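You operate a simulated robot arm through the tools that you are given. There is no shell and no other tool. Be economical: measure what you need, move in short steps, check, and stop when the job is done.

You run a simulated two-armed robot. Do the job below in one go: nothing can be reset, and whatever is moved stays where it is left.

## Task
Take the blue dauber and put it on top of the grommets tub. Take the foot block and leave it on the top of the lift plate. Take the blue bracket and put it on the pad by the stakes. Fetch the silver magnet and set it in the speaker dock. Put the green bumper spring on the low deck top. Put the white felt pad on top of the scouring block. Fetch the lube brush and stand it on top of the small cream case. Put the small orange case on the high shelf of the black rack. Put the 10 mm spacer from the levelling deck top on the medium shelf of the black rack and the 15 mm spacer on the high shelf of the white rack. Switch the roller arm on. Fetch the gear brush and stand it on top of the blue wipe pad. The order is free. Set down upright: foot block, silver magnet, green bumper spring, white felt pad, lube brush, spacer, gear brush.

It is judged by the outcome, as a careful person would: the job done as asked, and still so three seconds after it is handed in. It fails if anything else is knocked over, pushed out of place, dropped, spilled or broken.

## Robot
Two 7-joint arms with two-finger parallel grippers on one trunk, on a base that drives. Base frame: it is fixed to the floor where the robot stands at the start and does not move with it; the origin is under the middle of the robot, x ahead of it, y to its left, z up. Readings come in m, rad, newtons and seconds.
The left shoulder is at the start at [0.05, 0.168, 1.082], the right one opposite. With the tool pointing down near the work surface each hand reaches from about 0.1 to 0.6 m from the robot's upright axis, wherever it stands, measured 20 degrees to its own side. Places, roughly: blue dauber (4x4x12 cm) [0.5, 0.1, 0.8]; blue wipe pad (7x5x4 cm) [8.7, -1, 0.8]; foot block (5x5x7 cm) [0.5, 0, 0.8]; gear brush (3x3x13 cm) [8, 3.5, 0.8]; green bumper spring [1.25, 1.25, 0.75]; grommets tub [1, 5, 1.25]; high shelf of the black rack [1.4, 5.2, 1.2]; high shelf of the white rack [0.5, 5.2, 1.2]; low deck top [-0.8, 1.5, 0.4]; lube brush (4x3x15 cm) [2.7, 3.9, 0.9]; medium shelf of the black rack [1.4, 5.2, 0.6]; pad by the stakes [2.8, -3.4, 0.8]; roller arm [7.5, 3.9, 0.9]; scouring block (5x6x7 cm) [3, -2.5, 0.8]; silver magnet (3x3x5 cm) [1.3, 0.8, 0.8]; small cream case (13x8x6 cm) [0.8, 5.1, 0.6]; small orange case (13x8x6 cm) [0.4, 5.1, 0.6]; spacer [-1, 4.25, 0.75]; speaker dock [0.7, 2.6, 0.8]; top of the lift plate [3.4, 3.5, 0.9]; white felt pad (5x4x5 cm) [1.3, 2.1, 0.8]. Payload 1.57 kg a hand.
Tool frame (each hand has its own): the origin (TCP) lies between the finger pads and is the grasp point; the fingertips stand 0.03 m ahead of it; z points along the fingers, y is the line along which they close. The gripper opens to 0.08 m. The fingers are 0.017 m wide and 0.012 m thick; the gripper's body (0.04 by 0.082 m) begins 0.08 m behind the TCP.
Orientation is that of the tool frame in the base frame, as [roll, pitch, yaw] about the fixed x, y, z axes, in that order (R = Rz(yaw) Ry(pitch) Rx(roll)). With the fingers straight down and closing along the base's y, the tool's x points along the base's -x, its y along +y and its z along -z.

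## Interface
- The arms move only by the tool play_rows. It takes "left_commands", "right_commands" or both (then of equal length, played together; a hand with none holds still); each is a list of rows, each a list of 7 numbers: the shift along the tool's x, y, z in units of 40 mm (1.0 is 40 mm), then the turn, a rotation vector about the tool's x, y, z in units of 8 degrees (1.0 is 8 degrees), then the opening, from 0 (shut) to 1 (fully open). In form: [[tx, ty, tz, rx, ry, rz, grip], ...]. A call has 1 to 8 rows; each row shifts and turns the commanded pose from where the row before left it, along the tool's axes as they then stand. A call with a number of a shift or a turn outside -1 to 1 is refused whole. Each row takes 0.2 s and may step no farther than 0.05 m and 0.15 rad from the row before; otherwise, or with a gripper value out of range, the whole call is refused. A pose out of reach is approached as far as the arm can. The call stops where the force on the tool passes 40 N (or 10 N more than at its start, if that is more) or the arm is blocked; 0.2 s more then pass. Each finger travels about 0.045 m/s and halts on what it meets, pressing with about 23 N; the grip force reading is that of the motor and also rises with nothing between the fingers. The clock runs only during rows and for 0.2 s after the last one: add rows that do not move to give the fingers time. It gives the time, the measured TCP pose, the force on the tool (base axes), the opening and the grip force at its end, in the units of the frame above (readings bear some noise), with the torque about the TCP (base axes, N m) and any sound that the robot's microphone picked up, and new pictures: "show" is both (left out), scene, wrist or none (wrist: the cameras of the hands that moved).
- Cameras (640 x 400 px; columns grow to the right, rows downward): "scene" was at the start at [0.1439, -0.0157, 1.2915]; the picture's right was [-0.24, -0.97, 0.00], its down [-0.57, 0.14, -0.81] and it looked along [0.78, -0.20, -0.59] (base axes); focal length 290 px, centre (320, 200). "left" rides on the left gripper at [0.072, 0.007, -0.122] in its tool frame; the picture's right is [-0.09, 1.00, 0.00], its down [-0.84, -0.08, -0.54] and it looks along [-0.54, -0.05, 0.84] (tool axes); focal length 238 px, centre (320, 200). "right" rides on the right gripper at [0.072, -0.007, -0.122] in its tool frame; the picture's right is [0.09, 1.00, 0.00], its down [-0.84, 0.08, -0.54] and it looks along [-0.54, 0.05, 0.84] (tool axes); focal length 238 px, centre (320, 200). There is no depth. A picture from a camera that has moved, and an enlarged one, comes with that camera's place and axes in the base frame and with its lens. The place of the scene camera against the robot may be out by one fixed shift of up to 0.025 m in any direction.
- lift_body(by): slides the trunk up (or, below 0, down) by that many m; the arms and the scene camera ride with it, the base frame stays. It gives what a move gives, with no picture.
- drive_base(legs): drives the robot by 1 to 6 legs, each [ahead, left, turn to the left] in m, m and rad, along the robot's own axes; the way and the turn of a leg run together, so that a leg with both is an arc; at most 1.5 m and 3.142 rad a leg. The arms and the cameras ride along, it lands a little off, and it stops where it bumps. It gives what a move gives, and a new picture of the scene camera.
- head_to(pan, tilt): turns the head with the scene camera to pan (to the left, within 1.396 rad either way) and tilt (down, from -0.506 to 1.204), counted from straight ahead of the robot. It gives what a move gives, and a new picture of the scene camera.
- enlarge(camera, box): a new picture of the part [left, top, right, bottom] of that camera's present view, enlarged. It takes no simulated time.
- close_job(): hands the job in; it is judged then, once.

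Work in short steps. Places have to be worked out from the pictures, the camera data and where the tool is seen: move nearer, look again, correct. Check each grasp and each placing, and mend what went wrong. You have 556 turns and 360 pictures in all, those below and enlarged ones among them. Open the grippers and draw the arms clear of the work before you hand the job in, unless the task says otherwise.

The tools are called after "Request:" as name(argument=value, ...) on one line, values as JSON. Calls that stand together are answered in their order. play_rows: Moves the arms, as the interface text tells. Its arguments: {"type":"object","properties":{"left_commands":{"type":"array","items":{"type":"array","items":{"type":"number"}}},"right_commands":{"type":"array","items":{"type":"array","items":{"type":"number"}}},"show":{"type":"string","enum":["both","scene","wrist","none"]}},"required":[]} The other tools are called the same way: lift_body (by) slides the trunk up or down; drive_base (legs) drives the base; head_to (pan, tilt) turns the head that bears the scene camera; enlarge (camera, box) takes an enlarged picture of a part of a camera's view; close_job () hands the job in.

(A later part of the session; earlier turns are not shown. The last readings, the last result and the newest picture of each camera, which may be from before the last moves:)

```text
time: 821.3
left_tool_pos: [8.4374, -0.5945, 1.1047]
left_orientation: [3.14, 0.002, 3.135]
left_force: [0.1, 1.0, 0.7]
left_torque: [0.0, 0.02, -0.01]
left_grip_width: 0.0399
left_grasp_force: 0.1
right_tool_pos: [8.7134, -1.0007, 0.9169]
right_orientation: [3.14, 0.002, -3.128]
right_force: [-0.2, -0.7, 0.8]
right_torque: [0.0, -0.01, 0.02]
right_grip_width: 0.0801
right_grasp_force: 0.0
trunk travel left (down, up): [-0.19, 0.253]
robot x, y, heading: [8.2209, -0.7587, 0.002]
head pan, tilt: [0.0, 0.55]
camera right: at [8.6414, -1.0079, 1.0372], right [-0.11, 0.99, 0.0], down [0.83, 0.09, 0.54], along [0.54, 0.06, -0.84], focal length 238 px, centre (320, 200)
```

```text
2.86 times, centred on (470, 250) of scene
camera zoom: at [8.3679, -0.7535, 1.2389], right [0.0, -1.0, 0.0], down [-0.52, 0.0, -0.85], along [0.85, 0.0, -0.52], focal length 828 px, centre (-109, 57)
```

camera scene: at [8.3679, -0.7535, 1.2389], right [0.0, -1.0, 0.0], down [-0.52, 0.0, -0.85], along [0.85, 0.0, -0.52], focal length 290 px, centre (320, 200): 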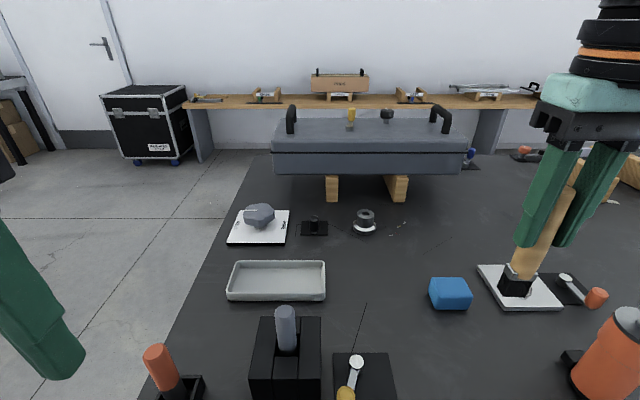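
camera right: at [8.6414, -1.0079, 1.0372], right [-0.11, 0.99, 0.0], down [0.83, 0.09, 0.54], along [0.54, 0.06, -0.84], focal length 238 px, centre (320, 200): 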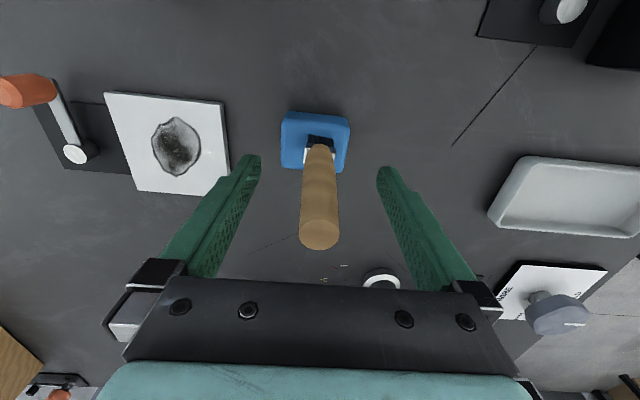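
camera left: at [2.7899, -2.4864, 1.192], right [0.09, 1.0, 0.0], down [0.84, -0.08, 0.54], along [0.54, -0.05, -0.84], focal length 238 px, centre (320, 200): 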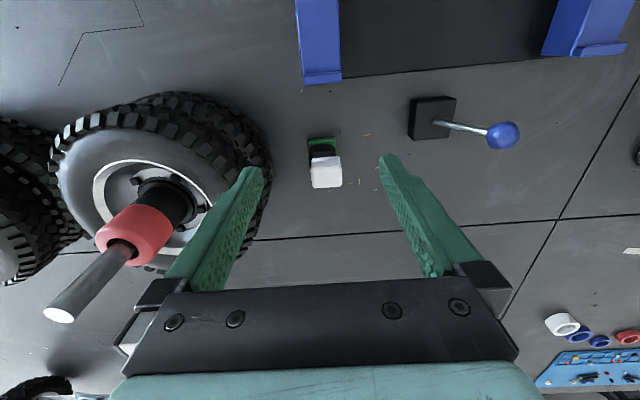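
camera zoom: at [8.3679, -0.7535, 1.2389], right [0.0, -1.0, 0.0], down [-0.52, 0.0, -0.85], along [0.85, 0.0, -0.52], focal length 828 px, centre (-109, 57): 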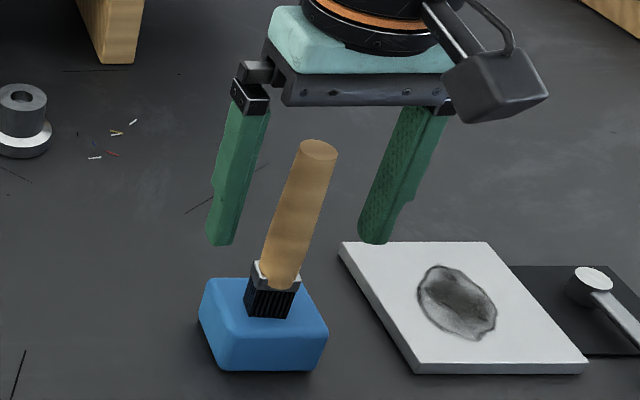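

The brush stands upright on the blue pad. Rise straight up and withdraw.

Request:
play_rows(right_commands=[[0, 0, -0.5, 0, 0, 0, 1], [0, 0, -1, 0, 0, 0, 1], [0, 0, -1, 0, 0, 0, 1], [0, 0, -1, 0, 0, 0, 1], [0.5, 0, -1, 0, 0, 0, 1], [1, 0, 0, 0, 0, 0, 0.5], [1, 0, 0, 0, 0, 0, 0.5], [1, 0, 0, 0, 0, 0, 0.5]], show="scene")

```text
time: 823.1
left_tool_pos: [8.4373, -0.5939, 1.1051]
left_orientation: [3.141, 0.002, 3.134]
left_force: [0.2, -0.2, 0.7]
left_torque: [-0.01, 0.03, 0.02]
left_grip_width: 0.04
left_grasp_force: 0.0
right_tool_pos: [8.5667, -1.005, 1.0878]
right_orientation: [3.14, 0.002, -3.129]
right_force: [-0.1, -0.6, 0.4]
right_torque: [-0.02, -0.01, -0.01]
right_grip_width: 0.04
right_grasp_force: 0.1
right hand out of reach, approached as far as the arm can: row 5
trunk travel left (down, up): [-0.19, 0.253]
robot x, y, heading: [8.2167, -0.7582, -0.001]
head pan, tilt: [0.0, 0.55]
camera scene: at [8.3675, -0.7536, 1.239], right [0.0, -1.0, 0.0], down [-0.52, 0.0, -0.85], along [0.85, 0.0, -0.52], focal length 290 px, centre (320, 200)
```

scene: 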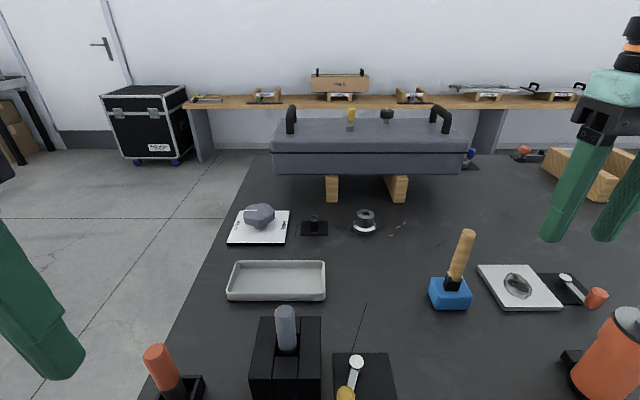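

Brush done. Only the roller arm remains. Raise the trunk and travel: back, north, then west along the aisle.

Request:
lift_body(by=0.2)

Request:
drive_base(legs=[[-0.42, 0, 0], [0, 0, 1.571], [1.3, 0, 0], [1.3, 0, 0], [0.85, 0, 0], [0, 0, 1.571]])

```text
time: 825.3
left_tool_pos: [8.4377, -0.5944, 1.3045]
left_orientation: [-3.141, 0.001, 3.132]
left_force: [-0.5, -0.5, 0.6]
left_torque: [0.0, -0.02, 0.03]
left_grip_width: 0.04
left_grasp_force: 0.1
right_tool_pos: [8.5683, -1.0056, 1.2881]
right_orientation: [-3.141, 0.003, -3.127]
right_force: [-0.2, -0.3, 0.6]
right_torque: [0.02, 0.02, 0.01]
right_grip_width: 0.04
right_grasp_force: 0.0
trunk travel left (down, up): [-0.39, 0.053]
robot x, y, heading: [8.2184, -0.756, 0.006]
head pan, tilt: [0.0, 0.55]
```

```text
time: 851.7
left_tool_pos: [7.8014, 2.5181, 1.3051]
left_orientation: [-3.141, 0.003, -0.113]
left_force: [-1.0, -0.2, -0.1]
left_torque: [0.01, 0.0, 0.01]
left_grip_width: 0.0401
left_grasp_force: 0.1
right_tool_pos: [7.7139, 2.9397, 1.2892]
right_orientation: [-3.141, 0.002, -0.092]
right_force: [-0.1, -0.1, -0.2]
right_torque: [-0.01, 0.03, -0.03]
right_grip_width: 0.04
right_grasp_force: 0.1
trunk travel left (down, up): [-0.39, 0.053]
robot x, y, heading: [8.0384, 2.6586, 3.033]
head pan, tilt: [0.0, 0.55]
camera scene: at [7.9258, 2.6784, 1.4389], right [0.11, 0.99, 0.0], down [0.52, -0.06, -0.85], along [-0.85, 0.09, -0.52], focal length 290 px, centre (320, 200)
```

scene: 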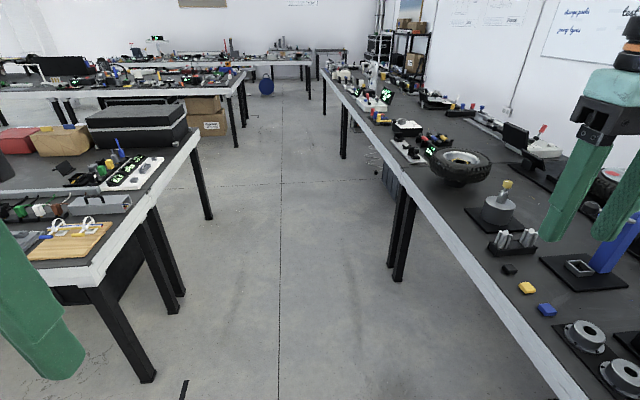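

Straighten and drive west along the aisle.

Request:
drive_base(legs=[[0, 0, 0.105], [1.4, 0, 0], [1.4, 0, 0]])

```text
time: 865.9
left_tool_pos: [5.0017, 2.4813, 1.3039]
left_orientation: [-3.141, 0.002, 0.003]
left_force: [-0.7, -0.5, 0.5]
left_torque: [0.02, 0.03, -0.02]
left_grip_width: 0.0401
left_grasp_force: 0.1
right_tool_pos: [4.8671, 2.8896, 1.2884]
right_orientation: [3.142, 0.0, 0.023]
right_force: [0.1, -0.2, 0.1]
right_torque: [-0.02, -0.02, -0.02]
right_grip_width: 0.0399
right_grasp_force: 0.0
trunk travel left (down, up): [-0.39, 0.053]
robot x, y, heading: [5.2174, 2.6459, -3.135]
head pan, tilt: [0.0, 0.55]
camera scene: at [5.1083, 2.6519, 1.4389], right [-0.01, 1.0, 0.0], down [0.52, 0.0, -0.85], along [-0.85, -0.01, -0.52], focal length 290 px, centre (320, 200)
```

scene: 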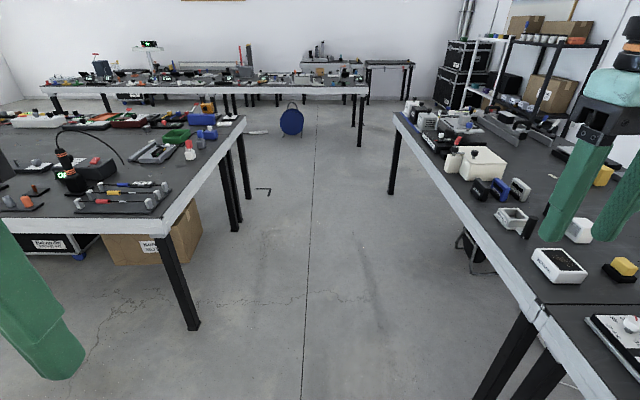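

Continue west, then north around the end of table C to y≈4.78, then face east.

Request:
drive_base(legs=[[1.4, 0, 0], [1.4, 0, 0], [0.33, 0, -0.007], [0, 0, -1.571], [1.2, 0, 0], [0.9, 0, 0]])

Request:
drive_base(legs=[[0, 0, -1.571]])

Request:
head_to(pan=0.0, tilt=0.4)

```text
time: 894.7
left_tool_pos: [1.6846, 4.7195, 1.304]
left_orientation: [3.141, 0.001, -1.46]
left_force: [0.6, 0.5, 0.0]
left_torque: [-0.03, -0.01, 0.0]
left_grip_width: 0.0401
left_grasp_force: 0.1
right_tool_pos: [2.078, 4.8983, 1.2876]
right_orientation: [-3.142, 0.003, -1.438]
right_force: [-0.1, -0.8, -0.2]
right_torque: [-0.02, 0.05, -0.01]
right_grip_width: 0.0399
right_grasp_force: 0.2
trunk travel left (down, up): [-0.39, 0.053]
robot x, y, heading: [1.8731, 4.5209, 1.692]
head pan, tilt: [0.0, 0.55]
camera scene: at [1.8786, 4.6569, 1.4389], right [0.99, 0.12, 0.0], down [0.06, -0.52, -0.85], along [-0.1, 0.85, -0.52], focal length 290 px, centre (320, 200)
```

scene: 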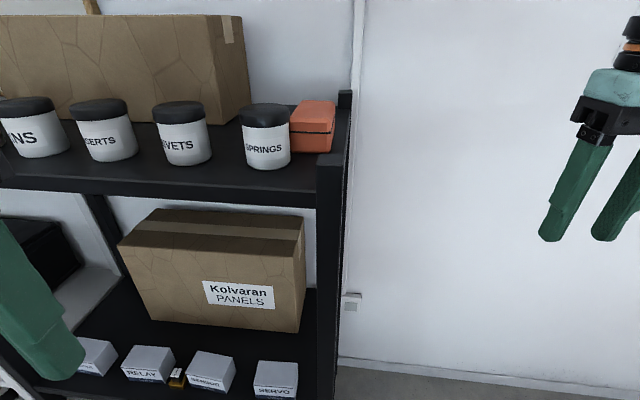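

```text
time: 899.0
left_tool_pos: [2.0726, 4.7109, 1.3038]
left_orientation: [-3.14, 0.001, -3.037]
left_force: [0.4, -0.6, 0.5]
left_torque: [-0.01, 0.03, 0.01]
left_grip_width: 0.0399
left_grasp_force: 0.0
right_tool_pos: [2.249, 4.3172, 1.2882]
right_orientation: [3.141, 0.002, -3.016]
right_force: [-0.1, -0.2, 0.1]
right_torque: [-0.03, 0.01, -0.04]
right_grip_width: 0.0397
right_grasp_force: 0.0
trunk travel left (down, up): [-0.39, 0.053]
robot x, y, heading: [1.8752, 4.5237, 0.115]
head pan, tilt: [0.0, 0.55]
camera scene: at [2.0231, 4.5423, 1.4389], right [0.11, -0.99, 0.0], down [-0.52, -0.06, -0.85], along [0.85, 0.1, -0.52], focal length 290 px, centre (320, 200)
```

scene: 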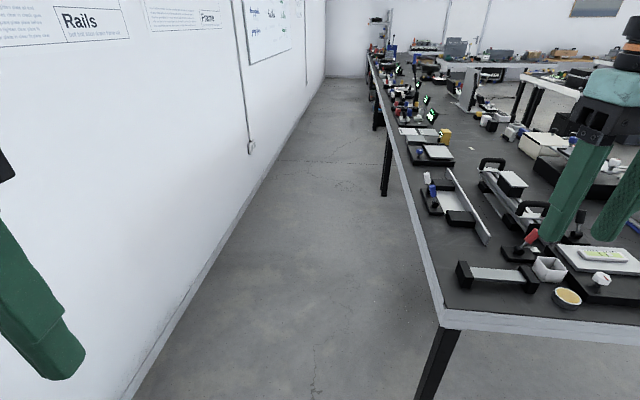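

```text
time: 899.7
left_tool_pos: [2.0729, 4.7097, 1.3034]
left_orientation: [3.141, 0.002, -3.037]
left_force: [-0.1, -0.3, 0.0]
left_torque: [-0.03, 0.0, -0.03]
left_grip_width: 0.0399
left_grasp_force: 0.2
right_tool_pos: [2.251, 4.3174, 1.2879]
right_orientation: [-3.141, 0.003, -3.015]
right_force: [-0.3, 0.3, -0.2]
right_torque: [-0.02, 0.04, -0.02]
right_grip_width: 0.04
right_grasp_force: 0.1
trunk travel left (down, up): [-0.39, 0.053]
robot x, y, heading: [1.8736, 4.5213, 0.109]
head pan, tilt: [0.0, 0.4]
camera scene: at [2.026, 4.5427, 1.4526], right [0.11, -0.99, 0.0], down [-0.39, -0.04, -0.92], along [0.92, 0.1, -0.39], focal length 290 px, centre (320, 200)
```

scene: 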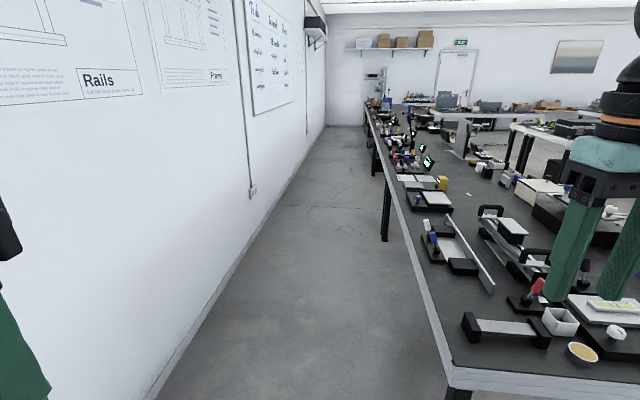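

Square up, center in the corridor (y≈4.78), drive east.

Request:
drive_base(legs=[[0, 0.26, -0.109], [1.4, 0, 0], [1.4, 0, 0]])

```text
time: 901.2
left_tool_pos: [2.0723, 4.8673, 1.305]
left_orientation: [-3.14, 0.001, -3.11]
left_force: [0.3, 0.2, -0.2]
left_torque: [0.03, 0.02, -0.02]
left_grip_width: 0.04
left_grasp_force: 0.2
right_tool_pos: [2.2183, 4.4631, 1.2886]
right_orientation: [-3.141, 0.003, -3.091]
right_force: [0.2, -0.3, 0.8]
right_torque: [0.05, 0.01, -0.03]
right_grip_width: 0.04
right_grasp_force: 0.1
trunk travel left (down, up): [-0.39, 0.053]
robot x, y, heading: [1.8632, 4.6968, 0.04]
head pan, tilt: [0.0, 0.4]
stopped in leg 1: the robot was blocked; the commanded pose is now the measured one
camera scene: at [2.0118, 4.7054, 1.4527], right [0.04, -1.0, 0.0], down [-0.39, -0.01, -0.92], along [0.92, 0.03, -0.39], focal length 290 px, centre (320, 200)
```

scene: 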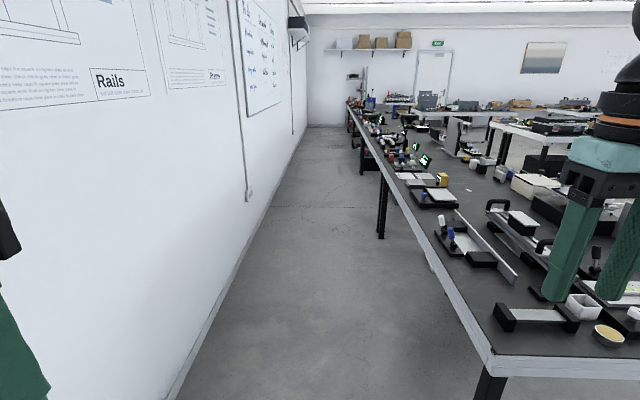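

I touched the black rack's corner. Move off and check the rack items.

Request:
drive_base(legs=[[0.0, -0.12, 0], [0.5, 0, 0.0]])

Request:
head_to(pan=1.39, tilt=0.2)

```text
time: 905.0
left_tool_pos: [2.583, 4.7612, 1.3026]
left_orientation: [-3.141, 0.002, -3.123]
left_force: [0.9, -0.3, 0.0]
left_torque: [0.0, 0.02, -0.02]
left_grip_width: 0.04
left_grasp_force: 0.1
right_tool_pos: [2.723, 4.3552, 1.2888]
right_orientation: [-3.14, 0.0, -3.103]
right_force: [0.6, 0.2, 0.6]
right_torque: [-0.03, 0.0, -0.02]
right_grip_width: 0.0399
right_grasp_force: 0.0
trunk travel left (down, up): [-0.39, 0.053]
robot x, y, heading: [2.368, 4.5895, 0.024]
head pan, tilt: [0.0, 0.4]
camera scene: at [2.5196, 4.5998, 1.4526], right [0.02, -1.0, 0.0], down [-0.39, -0.01, -0.92], along [0.92, 0.02, -0.39], focal length 290 px, centre (320, 200)
```

scene: 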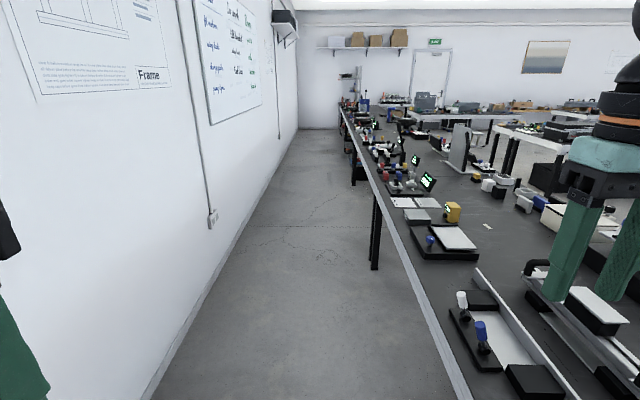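

```text
time: 906.6
left_tool_pos: [2.5812, 4.7619, 1.3047]
left_orientation: [-3.14, 0.001, -3.126]
left_force: [-0.9, 0.6, 0.4]
left_torque: [-0.02, 0.02, -0.02]
left_grip_width: 0.04
left_grasp_force: 0.2
right_tool_pos: [2.7211, 4.3548, 1.2894]
right_orientation: [-3.139, 0.002, -3.103]
right_force: [0.2, -0.1, -0.1]
right_torque: [-0.01, -0.01, -0.03]
right_grip_width: 0.0402
right_grasp_force: 0.1
trunk travel left (down, up): [-0.39, 0.053]
robot x, y, heading: [2.3687, 4.5939, 0.025]
head pan, tilt: [1.389, 0.201]
camera scene: at [2.4413, 4.6898, 1.4712], right [0.99, -0.16, 0.0], down [-0.03, -0.2, -0.98], along [0.16, 0.97, -0.2], focal length 290 px, centre (320, 200)
```

scene: 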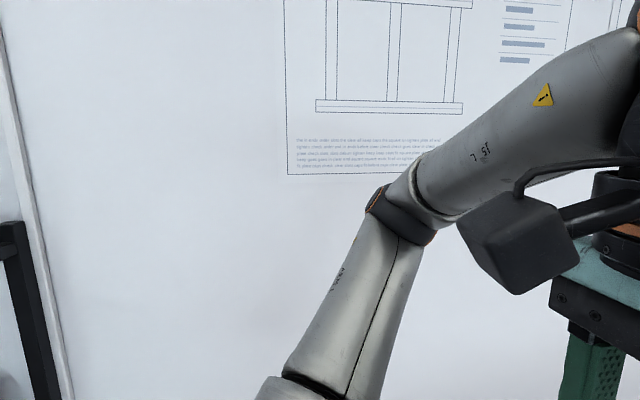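

Turn to look back at the rack.

Request:
drive_base(legs=[[0.1, -0.08, 0], [0, 0, 1.6]])

Request:
head_to(pan=0.95, tilt=0.2)

```text
time: 911.8
left_tool_pos: [2.289, 4.721, 1.3045]
left_orientation: [-3.139, 0.002, -1.508]
left_force: [-0.5, -0.1, 0.5]
left_torque: [0.03, -0.02, 0.0]
left_grip_width: 0.0403
left_grasp_force: 0.0
right_tool_pos: [2.6901, 4.8796, 1.2901]
right_orientation: [-3.14, 0.001, -1.487]
right_force: [-0.1, 0.1, -0.4]
right_torque: [0.0, 0.0, -0.02]
right_grip_width: 0.0401
right_grasp_force: 0.0
trunk travel left (down, up): [-0.39, 0.053]
robot x, y, heading: [2.4685, 4.5163, 1.639]
head pan, tilt: [1.389, 0.201]
camera scene: at [2.3933, 4.5698, 1.4712], right [0.11, 0.99, 0.0], down [0.2, -0.02, -0.98], along [-0.97, 0.11, -0.2], focal length 290 px, centre (320, 200)
```

scene: 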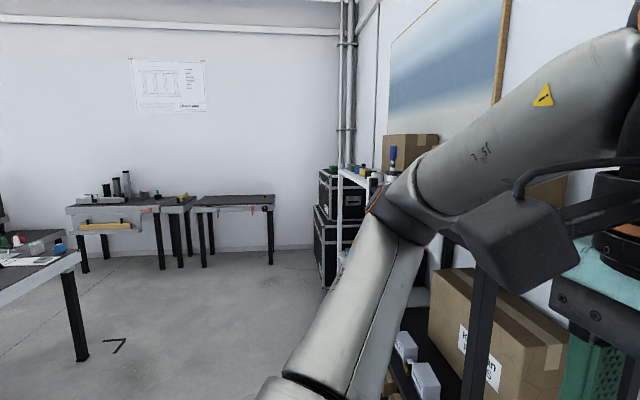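

```text
time: 912.7
left_tool_pos: [2.2901, 4.7212, 1.3043]
left_orientation: [-3.14, 0.004, -1.507]
left_force: [0.4, -0.1, 0.5]
left_torque: [0.01, -0.01, -0.02]
left_grip_width: 0.0402
left_grasp_force: 0.2
right_tool_pos: [2.6906, 4.8788, 1.2887]
right_orientation: [-3.14, 0.002, -1.488]
right_force: [-0.4, -0.4, -0.2]
right_torque: [-0.01, 0.0, 0.01]
right_grip_width: 0.0401
right_grasp_force: 0.0
trunk travel left (down, up): [-0.39, 0.053]
robot x, y, heading: [2.4709, 4.5161, 1.642]
head pan, tilt: [0.949, 0.201]
camera scene: at [2.4067, 4.6081, 1.4712], right [0.52, 0.85, 0.0], down [0.17, -0.1, -0.98], along [-0.83, 0.51, -0.2], focal length 290 px, centre (320, 200)
```

scene: 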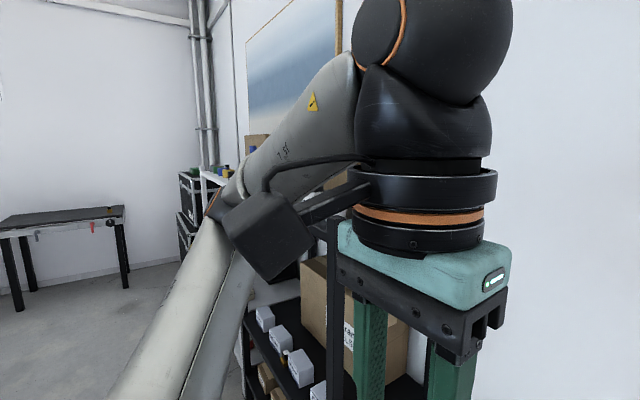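

The dauber still stands and the rest is fine. Face east again, center and drive down the corridor.

Request:
drive_base(legs=[[0, 0, -1.64], [0.1, 0.24, 0], [1.3, 0, 0]])

Request:
head_to(pan=0.0, tilt=0.4)

```text
time: 924.6
left_tool_pos: [4.0703, 4.8994, 1.3042]
left_orientation: [-3.139, 0.001, 3.116]
left_force: [-0.9, 0.5, 0.1]
left_torque: [-0.01, 0.02, 0.01]
left_grip_width: 0.0401
left_grasp_force: 0.2
right_tool_pos: [4.1893, 4.4889, 1.2893]
right_orientation: [-3.14, 0.001, 3.135]
right_force: [-0.5, -0.6, 0.1]
right_torque: [0.01, 0.01, 0.0]
right_grip_width: 0.04
right_grasp_force: 0.1
trunk travel left (down, up): [-0.39, 0.053]
robot x, y, heading: [3.8497, 4.7446, -0.019]
head pan, tilt: [0.949, 0.201]
camera scene: at [3.9623, 4.8197, 1.4712], right [0.8, -0.6, 0.0], down [-0.12, -0.16, -0.98], along [0.59, 0.78, -0.2], focal length 290 px, centre (320, 200)
```

scene: 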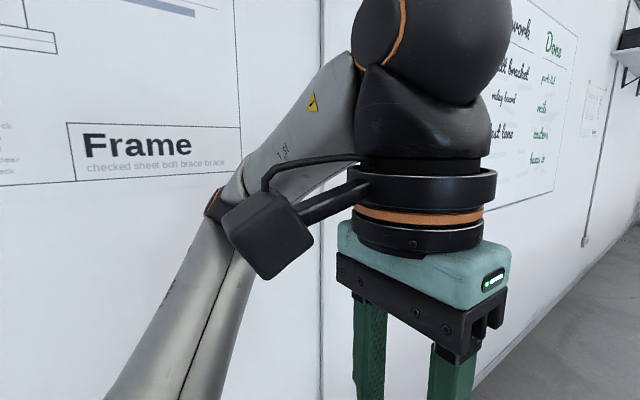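

```text
time: 925.8
left_tool_pos: [4.0696, 4.9012, 1.3046]
left_orientation: [-3.141, 0.001, 3.115]
left_force: [0.3, -0.2, -0.2]
left_torque: [-0.02, -0.01, 0.01]
left_grip_width: 0.0401
left_grasp_force: 0.0
right_tool_pos: [4.1918, 4.4887, 1.2882]
right_orientation: [-3.139, 0.002, 3.135]
right_force: [-0.6, 0.2, 0.9]
right_torque: [-0.04, 0.03, 0.03]
right_grip_width: 0.0399
right_grasp_force: 0.1
trunk travel left (down, up): [-0.39, 0.053]
robot x, y, heading: [3.8443, 4.7408, -0.026]
head pan, tilt: [0.0, 0.4]
camera scene: at [3.9988, 4.7432, 1.4526], right [-0.02, -1.0, 0.0], down [-0.39, 0.01, -0.92], along [0.92, -0.02, -0.39], focal length 290 px, centre (320, 200)
```

scene: 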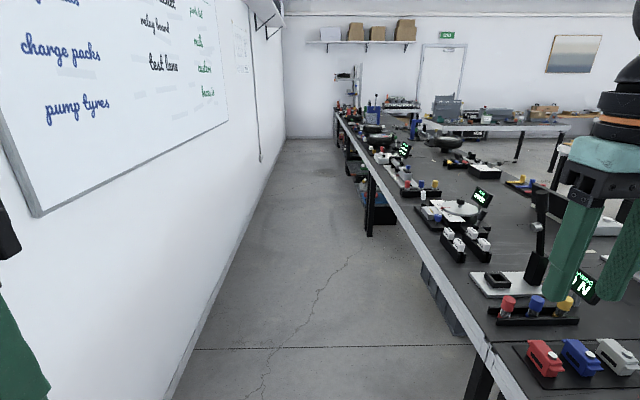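

Continue east to x≈7.45.

Request:
drive_base(legs=[[0, 0.02, 0.026], [1.3, 0, 0], [1.3, 0, 0]])

```text
time: 938.6
left_tool_pos: [6.6104, 4.9318, 1.3039]
left_orientation: [-3.139, 0.002, 3.134]
left_force: [-0.7, -0.7, 0.7]
left_torque: [0.01, 0.0, -0.03]
left_grip_width: 0.04
left_grasp_force: 0.0
right_tool_pos: [6.7382, 4.5224, 1.2883]
right_orientation: [-3.14, 0.002, -3.129]
right_force: [0.7, 0.0, -0.5]
right_torque: [0.02, 0.01, -0.02]
right_grip_width: 0.04
right_grasp_force: 0.0
trunk travel left (down, up): [-0.39, 0.053]
robot x, y, heading: [6.3909, 4.772, -0.008]
head pan, tilt: [0.0, 0.4]
camera scene: at [6.542, 4.7732, 1.4526], right [0.0, -1.0, 0.0], down [-0.39, 0.0, -0.92], along [0.92, 0.0, -0.39], focal length 290 px, centre (320, 200)
```

scene: 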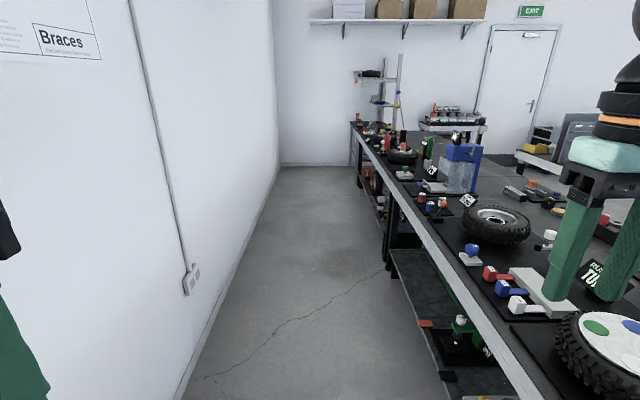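

Drive on to x≈7.4 and turn to face the station in the south.

Request:
drive_base(legs=[[1.0, 0, 0.008], [0, 0, -1.571]])

Request:
head_to(pan=0.0, tilt=0.65)

```text
time: 947.6
left_tool_pos: [7.5613, 4.5505, 1.3042]
left_orientation: [-3.14, 0.002, 1.59]
left_force: [-0.5, 0.1, -0.3]
left_torque: [-0.01, -0.01, -0.01]
left_grip_width: 0.04
left_grasp_force: 0.1
right_tool_pos: [7.1542, 4.4097, 1.2883]
right_orientation: [-3.14, 0.003, 1.613]
right_force: [0.4, 1.2, -0.1]
right_torque: [-0.01, 0.01, -0.02]
right_grip_width: 0.04
right_grasp_force: 0.0
trunk travel left (down, up): [-0.39, 0.053]
robot x, y, heading: [7.3924, 4.7647, -1.548]
head pan, tilt: [0.0, 0.4]
camera scene: at [7.4127, 4.6379, 1.4526], right [-1.0, -0.03, 0.0], down [-0.01, 0.39, -0.92], along [0.02, -0.92, -0.39], focal length 290 px, centre (320, 200)
```

scene: 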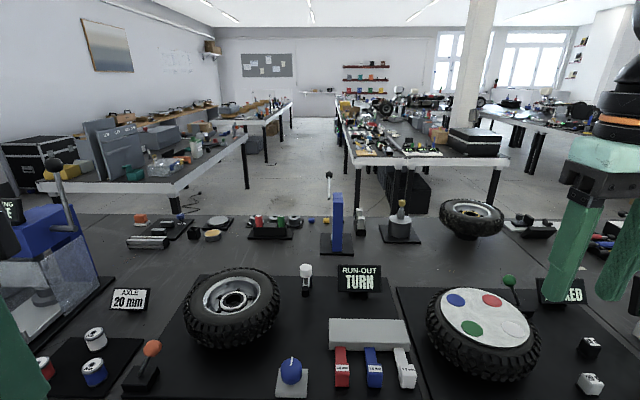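

```text
time: 948.3
left_tool_pos: [7.5612, 4.5496, 1.3049]
left_orientation: [-3.138, 0.001, 1.591]
left_force: [-0.8, -0.1, -0.9]
left_torque: [-0.05, -0.02, 0.01]
left_grip_width: 0.0399
left_grasp_force: 0.0
right_tool_pos: [7.1536, 4.4093, 1.2886]
right_orientation: [-3.139, 0.004, 1.613]
right_force: [-0.3, 1.0, 0.2]
right_torque: [-0.02, 0.02, 0.01]
right_grip_width: 0.0403
right_grasp_force: 0.1
trunk travel left (down, up): [-0.39, 0.053]
robot x, y, heading: [7.389, 4.7678, -1.549]
head pan, tilt: [0.0, 0.649]
camera scene: at [7.4127, 4.6437, 1.4302], right [-1.0, -0.03, 0.0], down [-0.02, 0.6, -0.8], along [0.02, -0.8, -0.6], focal length 290 px, centre (320, 200)
```

scene: 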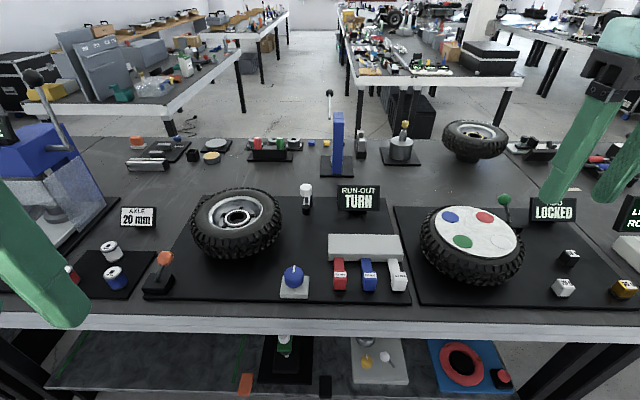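

The roller arm at (7.48,3.88) is the white-capped lever beside the tyre. Enlarge it.

Request:
enlarge(camera="scene", box=[260, 160, 400, 310])

Request:
enlarge(camera="scene", box=[270, 170, 350, 230])

```text
2.67 times, centred on (330, 235) of scene
camera zoom: at [7.4127, 4.6437, 1.4302], right [-1.0, -0.03, 0.0], down [-0.02, 0.6, -0.8], along [0.02, -0.8, -0.6], focal length 773 px, centre (293, 107)
```

zoom: 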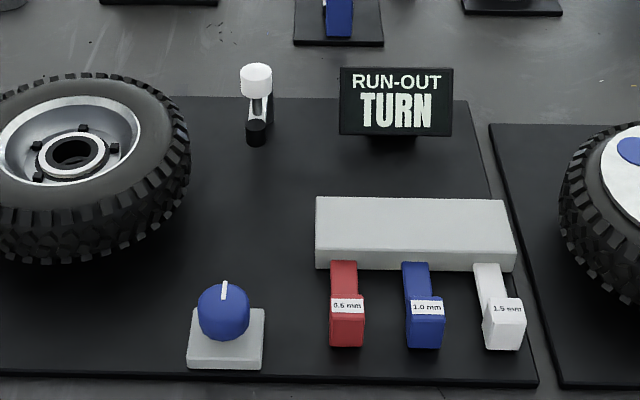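

```text
6.67 times, centred on (310, 200) of scene
camera zoom: at [7.4127, 4.6437, 1.4302], right [-1.0, -0.03, 0.0], down [-0.02, 0.6, -0.8], along [0.02, -0.8, -0.6], focal length 1932 px, centre (387, 200)
```

zoom: 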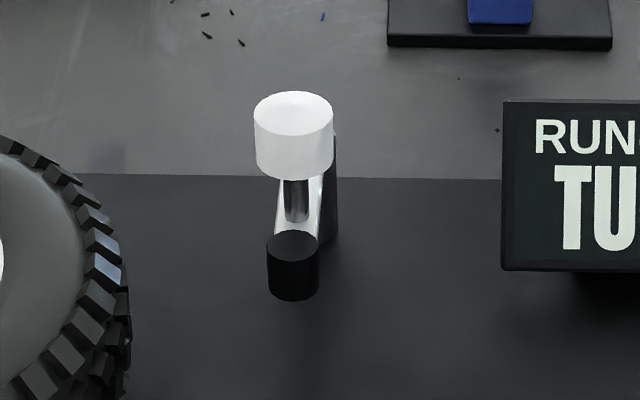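

The roller arm: a small arm on a dark post with a white knob over a black roller, standing off the tyre. I need a closer look: shift to bring the left hand near and look with its camera.

Request:
drive_base(legs=[[0.15, -0.1, -0.02]])

Request:
play_rows(left_commands=[[-1, 0, 0, 0, 0, 0, 0.3], [-1, 0, 0, 0, 0, 0, 0.3], [-1, 0, 0.5, 0, 0, 0, 0.3], [-1, 0, 0.5, 0, 0, 0, 0], [0, 0, 0.5, 0, 0, 0, 0], [0, 0, 0, 0, 0, 0, 0]], show="both")

```text
time: 949.9
left_tool_pos: [7.4592, 4.3958, 1.3051]
left_orientation: [-3.14, 0.001, 1.575]
left_force: [-0.2, -1.1, 0.5]
left_torque: [0.02, -0.02, 0.0]
left_grip_width: 0.04
left_grasp_force: 0.0
right_tool_pos: [7.0522, 4.2612, 1.2893]
right_orientation: [-3.14, 0.001, 1.596]
right_force: [0.3, -0.1, 0.1]
right_torque: [0.05, -0.01, 0.01]
right_grip_width: 0.0398
right_grasp_force: 0.0
trunk travel left (down, up): [-0.39, 0.053]
robot x, y, heading: [7.293, 4.6148, -1.561]
head pan, tilt: [0.0, 0.649]
camera scene: at [7.3133, 4.4915, 1.43], right [-1.0, -0.01, 0.0], down [-0.01, 0.6, -0.8], along [0.01, -0.8, -0.6], focal length 290 px, centre (320, 200)
```

scene: 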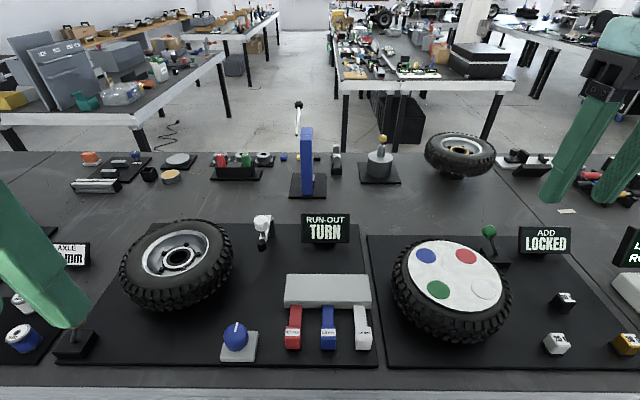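

```text
time: 951.2
left_tool_pos: [7.4634, 4.2348, 1.2438]
left_orientation: [-3.139, 0.003, 1.575]
left_force: [0.8, -0.5, 0.4]
left_torque: [0.03, 0.0, -0.01]
left_grip_width: 0.0
left_grasp_force: 21.7
right_tool_pos: [7.0518, 4.2613, 1.2882]
right_orientation: [3.141, 0.003, 1.595]
right_force: [-0.7, 0.0, -0.3]
right_torque: [-0.01, 0.01, -0.03]
right_grip_width: 0.0402
right_grasp_force: 0.1
trunk travel left (down, up): [-0.39, 0.053]
robot x, y, heading: [7.2922, 4.6123, -1.56]
head pan, tilt: [0.0, 0.649]
camera scene: at [7.3134, 4.4921, 1.4301], right [-1.0, -0.01, 0.0], down [-0.01, 0.6, -0.8], along [0.01, -0.8, -0.6], focal length 290 px, centre (320, 200)
camera left: at [7.4695, 4.3066, 1.3647], right [1.0, -0.09, 0.0], down [-0.07, -0.84, 0.54], along [-0.05, -0.54, -0.84], focal length 238 px, centre (320, 200)
```

scene: 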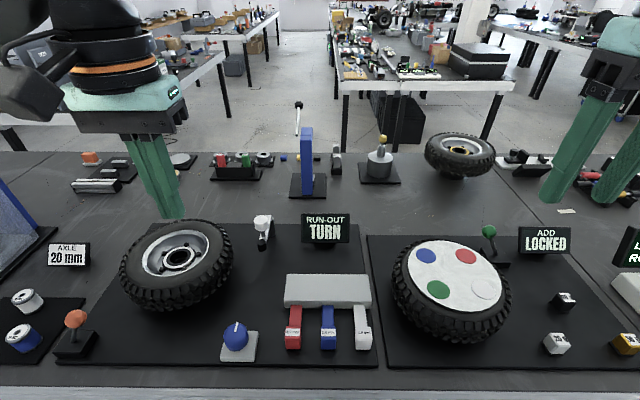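
left: 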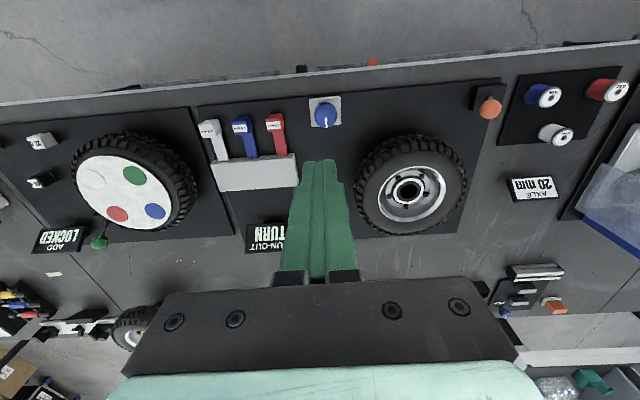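

Shift the hand west to uncover the roller arm.

Request:
play_rows(left_commands=[[0, -1, 0, 0, 0, 0, 0], [0, -1, 0, 0, 0, 0, 0], [0, -0.8, 0.5, 0, 0, 0, 0], [0, 0, 0, 0, 0, 0, 0]], show="wrist")

Request:
enlarge(camera="left", box=[320, 140, 540, 280])

```text
time: 952.2
left_tool_pos: [7.3522, 4.2349, 1.2251]
left_orientation: [-3.139, 0.004, 1.575]
left_force: [-0.7, 0.2, -0.2]
left_torque: [0.03, 0.0, -0.02]
left_grip_width: 0.0
left_grasp_force: 21.6
right_tool_pos: [7.0519, 4.2619, 1.2893]
right_orientation: [-3.14, 0.002, 1.597]
right_force: [-0.4, -0.3, -0.1]
right_torque: [0.02, 0.03, -0.06]
right_grip_width: 0.04
right_grasp_force: 0.0
trunk travel left (down, up): [-0.39, 0.053]
robot x, y, heading: [7.2905, 4.6123, -1.561]
head pan, tilt: [0.0, 0.649]
camera left: at [7.3583, 4.3068, 1.3455], right [1.0, -0.09, 0.0], down [-0.07, -0.84, 0.54], along [-0.05, -0.54, -0.84], focal length 238 px, centre (320, 200)
```

left: 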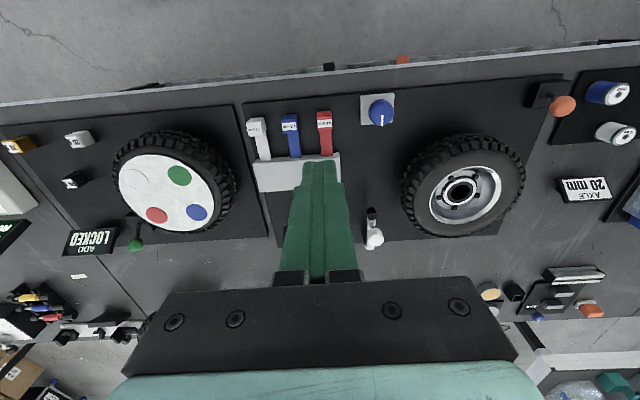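

```text
2.86 times, centred on (430, 210) of left
camera zoom: at [7.3583, 4.3068, 1.3455], right [1.0, -0.09, 0.0], down [-0.07, -0.84, 0.54], along [-0.05, -0.54, -0.84], focal length 681 px, centre (6, 171)
```

zoom: 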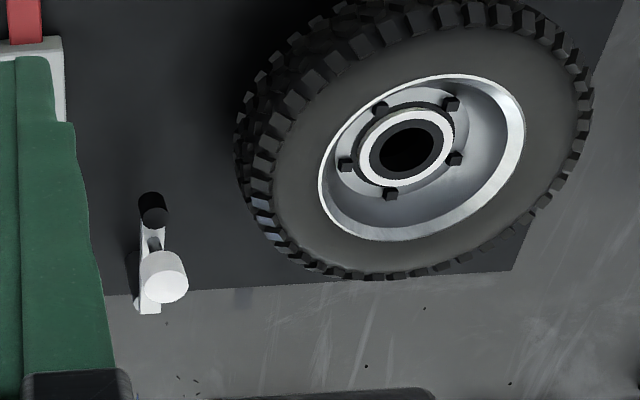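

Geometry: pivot ≈(7.456,3.83), white knob at ≈(7.457,3.92, top 0.925), tyre to the east. Switching on should mean swinging the arm east onto the tyre. I drive a little closer, lower the trunk and tilt the left hand forward as a pusher.

Request:
drive_base(legs=[[0.045, 0, -0.01]])

Request:
lift_body(by=-0.13)

Request:
play_rows(left_commands=[[0, 0, 0, 0, -1, 0, 0], [0, 0, 0, 0, -1, 0, 0], [0, 0, 0, 0, -1, 0, 0], [0, 0, 0, 0, -1, 0, 0], [0, 0, 0, 0, -0.5, 0, 0], [0, 0, 0, 0, 0, 0, 0]], show="both")

```text
time: 953.1
left_tool_pos: [7.3476, 4.1884, 1.2241]
left_orientation: [-3.14, 0.001, 1.565]
left_force: [-0.6, -0.6, 0.2]
left_torque: [0.03, -0.01, -0.01]
left_grip_width: 0.0002
left_grasp_force: 21.0
right_tool_pos: [7.0488, 4.2186, 1.2882]
right_orientation: [-3.139, 0.001, 1.585]
right_force: [-0.3, -0.3, -0.5]
right_torque: [0.01, 0.02, 0.03]
right_grip_width: 0.0401
right_grasp_force: 0.0
trunk travel left (down, up): [-0.39, 0.053]
robot x, y, heading: [7.2939, 4.567, -1.572]
head pan, tilt: [0.0, 0.649]
camera scene: at [7.3126, 4.4463, 1.43], right [-1.0, 0.0, 0.0], down [0.0, 0.61, -0.8], along [0.0, -0.8, -0.61], focal length 290 px, centre (320, 200)
```

scene: 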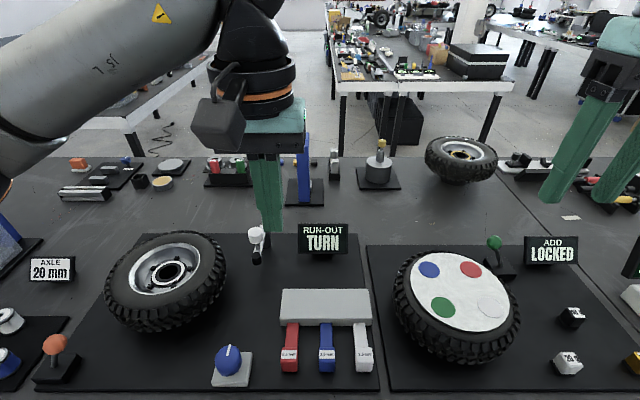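

```text
time: 954.7
left_tool_pos: [7.3469, 4.1898, 1.0934]
left_orientation: [3.141, 0.001, 1.565]
left_force: [0.0, -0.5, 0.3]
left_torque: [-0.04, 0.01, 0.0]
left_grip_width: 0.0001
left_grasp_force: 21.6
right_tool_pos: [7.05, 4.2198, 1.158]
right_orientation: [-3.139, 0.004, 1.588]
right_force: [0.4, -0.9, -1.0]
right_torque: [-0.03, -0.01, -0.02]
right_grip_width: 0.04
right_grasp_force: 0.0
trunk travel left (down, up): [-0.26, 0.183]
robot x, y, heading: [7.2926, 4.5634, -1.571]
head pan, tilt: [0.0, 0.649]
```

```text
time: 956.1
left_tool_pos: [7.3467, 4.1899, 1.0926]
left_orientation: [-3.139, 0.633, 1.567]
left_force: [-0.4, -0.1, 0.5]
left_torque: [-0.02, 0.01, 0.0]
left_grip_width: 0.0
left_grasp_force: 21.3
right_tool_pos: [7.0491, 4.2206, 1.1594]
right_orientation: [-3.139, 0.003, 1.587]
right_force: [-0.2, 0.0, 0.1]
right_torque: [0.03, -0.05, 0.01]
right_grip_width: 0.0399
right_grasp_force: 0.0
trunk travel left (down, up): [-0.26, 0.183]
robot x, y, heading: [7.2921, 4.565, -1.569]
head pan, tilt: [0.0, 0.649]
camera scene: at [7.3126, 4.4477, 1.3001], right [-1.0, 0.0, 0.0], down [0.0, 0.6, -0.8], along [0.0, -0.8, -0.6], focal length 290 px, centre (320, 200)
camera left: at [7.3551, 4.3193, 1.1494], right [1.0, -0.08, 0.05], down [-0.08, -0.35, 0.93], along [-0.06, -0.93, -0.36], focal length 238 px, centre (320, 200)
```

scene: 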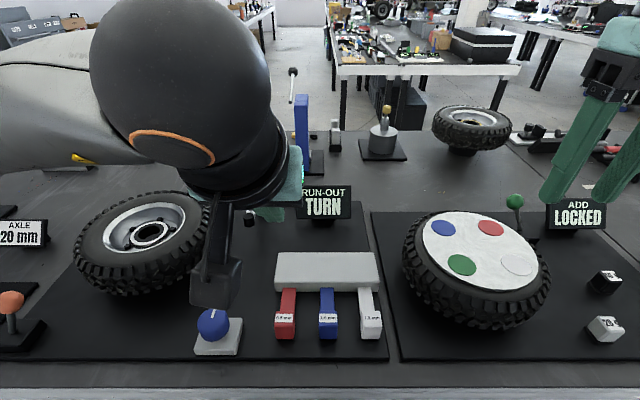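
left: 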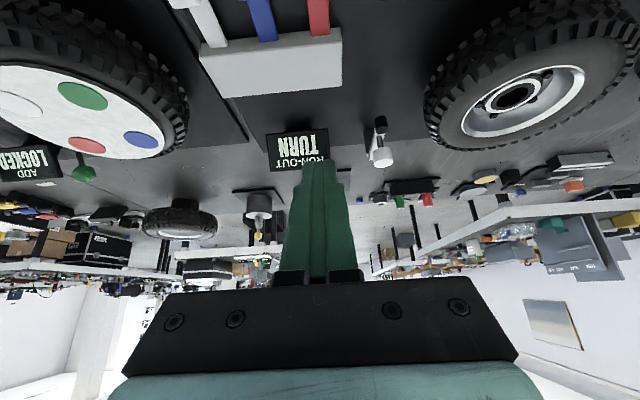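

Knob located at (7.452,3.923). Advance the closed fingers toward a point just west of the knob, stopping short to check.

Request:
play_rows(left_commands=[[-0.32, 0.2, 0.91, 0, 0, 0, 0], [-0.32, 0.2, 0.91, 0, 0, 0, 0], [-0.32, 0.2, 0.91, 0, 0, 0, 0], [-0.32, 0.2, 0.91, 0, 0, 0, 0], [-0.32, 0.2, 0.91, 0, 0, 0, 0], [-0.32, 0.2, 0.91, 0, 0, 0, 0], [0, 0, 0, 0, 0, 0, 0]], show="wrist")

Request:
head_to(pan=0.15, tilt=0.75)

```text
time: 957.7
left_tool_pos: [7.3926, 3.9995, 0.9619]
left_orientation: [3.141, 0.631, 1.567]
left_force: [0.0, -0.1, 0.1]
left_torque: [0.02, 0.03, 0.05]
left_grip_width: 0.0
left_grasp_force: 21.5
right_tool_pos: [7.0492, 4.2206, 1.1579]
right_orientation: [-3.14, 0.004, 1.587]
right_force: [-0.5, -1.1, 0.8]
right_torque: [-0.02, 0.0, -0.02]
right_grip_width: 0.0402
right_grasp_force: 0.0
trunk travel left (down, up): [-0.26, 0.183]
robot x, y, heading: [7.2891, 4.5686, -1.571]
head pan, tilt: [0.0, 0.649]
camera left: at [7.4015, 4.1282, 1.0172], right [1.0, -0.08, 0.05], down [-0.08, -0.36, 0.93], along [-0.06, -0.93, -0.36], focal length 238 px, centre (320, 200)
```

left: 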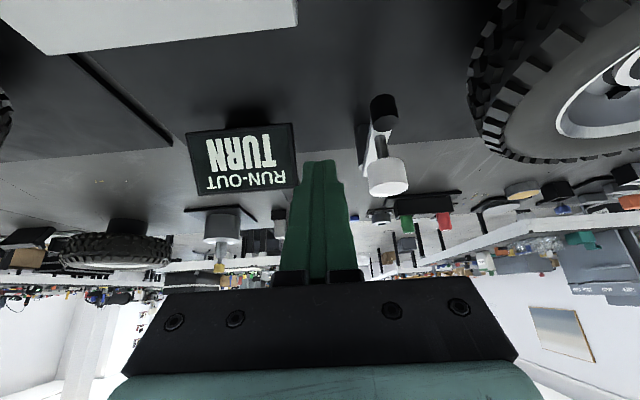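

```text
time: 958.4
left_tool_pos: [7.3927, 3.9996, 0.9622]
left_orientation: [-3.137, 0.63, 1.567]
left_force: [-0.4, -0.4, -0.3]
left_torque: [0.01, -0.04, -0.06]
left_grip_width: 0.0001
left_grasp_force: 20.7
right_tool_pos: [7.0488, 4.2205, 1.159]
right_orientation: [-3.138, 0.003, 1.587]
right_force: [0.2, 0.0, -0.7]
right_torque: [0.01, 0.01, 0.02]
right_grip_width: 0.0399
right_grasp_force: 0.0
trunk travel left (down, up): [-0.26, 0.183]
robot x, y, heading: [7.2945, 4.5672, -1.576]
head pan, tilt: [0.15, 0.75]
camera scene: at [7.325, 4.4526, 1.2916], right [-0.99, -0.15, 0.0], down [-0.1, 0.67, -0.73], along [0.11, -0.72, -0.68], focal length 290 px, centre (320, 200)
```

scene: 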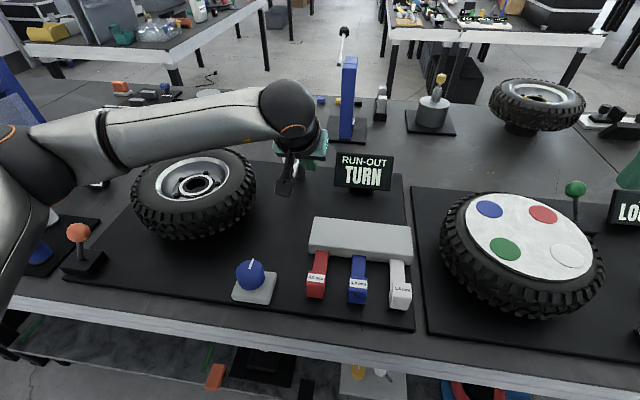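

Continue to the spot just west of the knob.

Request:
play_rows(left_commands=[[-0.31, 0.15, 0.92, 0, 0, 0, 0], [-0.31, 0.15, 0.92, 0, 0, 0, 0], [0, 0, 0, 0, 0, 0, 0]], show="both")

```text
time: 959.2
left_tool_pos: [7.4057, 3.9348, 0.9159]
left_orientation: [-3.139, 0.63, 1.567]
left_force: [-0.6, -0.3, 0.4]
left_torque: [0.02, -0.04, 0.01]
left_grip_width: 0.0004
left_grasp_force: 21.4
right_tool_pos: [7.0486, 4.2202, 1.1585]
right_orientation: [-3.14, 0.004, 1.585]
right_force: [-0.7, -0.4, 0.3]
right_torque: [-0.01, -0.01, 0.02]
right_grip_width: 0.0402
right_grasp_force: 0.1
trunk travel left (down, up): [-0.26, 0.183]
robot x, y, heading: [7.2926, 4.566, -1.572]
head pan, tilt: [0.15, 0.75]
camera scene: at [7.3251, 4.4527, 1.2915], right [-0.99, -0.15, 0.0], down [-0.1, 0.67, -0.73], along [0.11, -0.72, -0.68], focal length 290 px, centre (320, 200)
camera left: at [7.4129, 4.0648, 0.9715], right [1.0, -0.08, 0.05], down [-0.08, -0.36, 0.93], along [-0.06, -0.93, -0.36], focal length 238 px, centre (320, 200)
```

scene: 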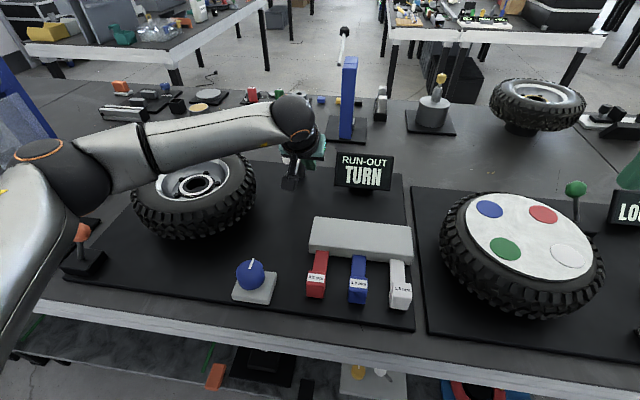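
left: 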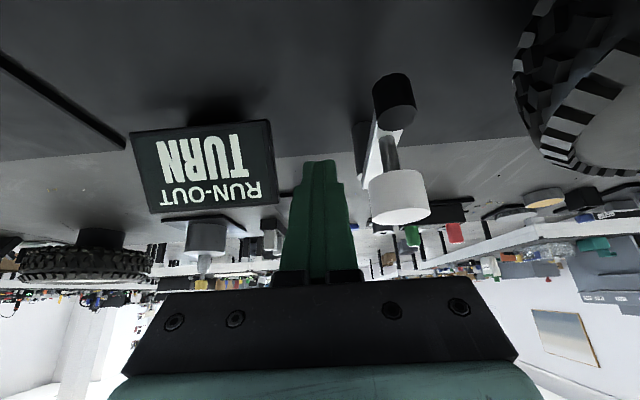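

Dip 1.4 cm deeper so the fingers flank the knob, then push east 5 cm and look.

Request:
play_rows(left_commands=[[0, 0, 0.35, 0, 0, 0, 0], [0, 0.4, 0, 0, 0, 0, 0], [0, 0.4, 0, 0, 0, 0, 0], [0, 0.4, 0, 0, 0, 0, 0], [0, 0, 0, 0, 0, 0, 0]], show="wrist")

```text
time: 960.4
left_tool_pos: [7.4539, 3.9274, 0.9074]
left_orientation: [-3.138, 0.631, 1.567]
left_force: [-0.5, 0.3, -0.3]
left_torque: [-0.04, -0.01, 0.0]
left_grip_width: 0.0002
left_grasp_force: 21.0
right_tool_pos: [7.0488, 4.2194, 1.1584]
right_orientation: [-3.139, 0.004, 1.586]
right_force: [0.7, 0.6, 0.3]
right_torque: [-0.01, -0.02, 0.02]
right_grip_width: 0.0402
right_grasp_force: 0.0
trunk travel left (down, up): [-0.26, 0.183]
robot x, y, heading: [7.293, 4.5713, -1.573]
head pan, tilt: [0.15, 0.75]
camera left: at [7.4612, 4.0569, 0.9631], right [1.0, -0.08, 0.05], down [-0.08, -0.36, 0.93], along [-0.06, -0.93, -0.36], focal length 238 px, centre (320, 200)
```

left: 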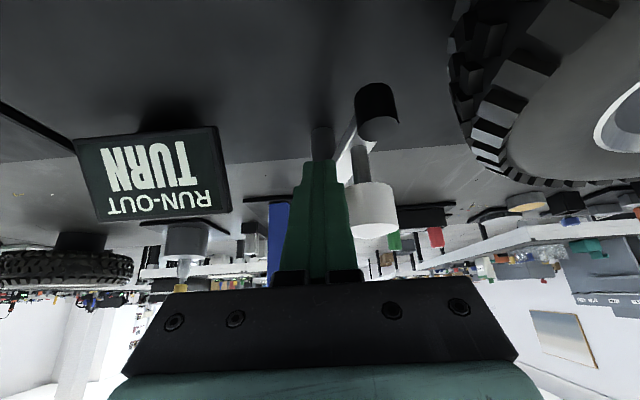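

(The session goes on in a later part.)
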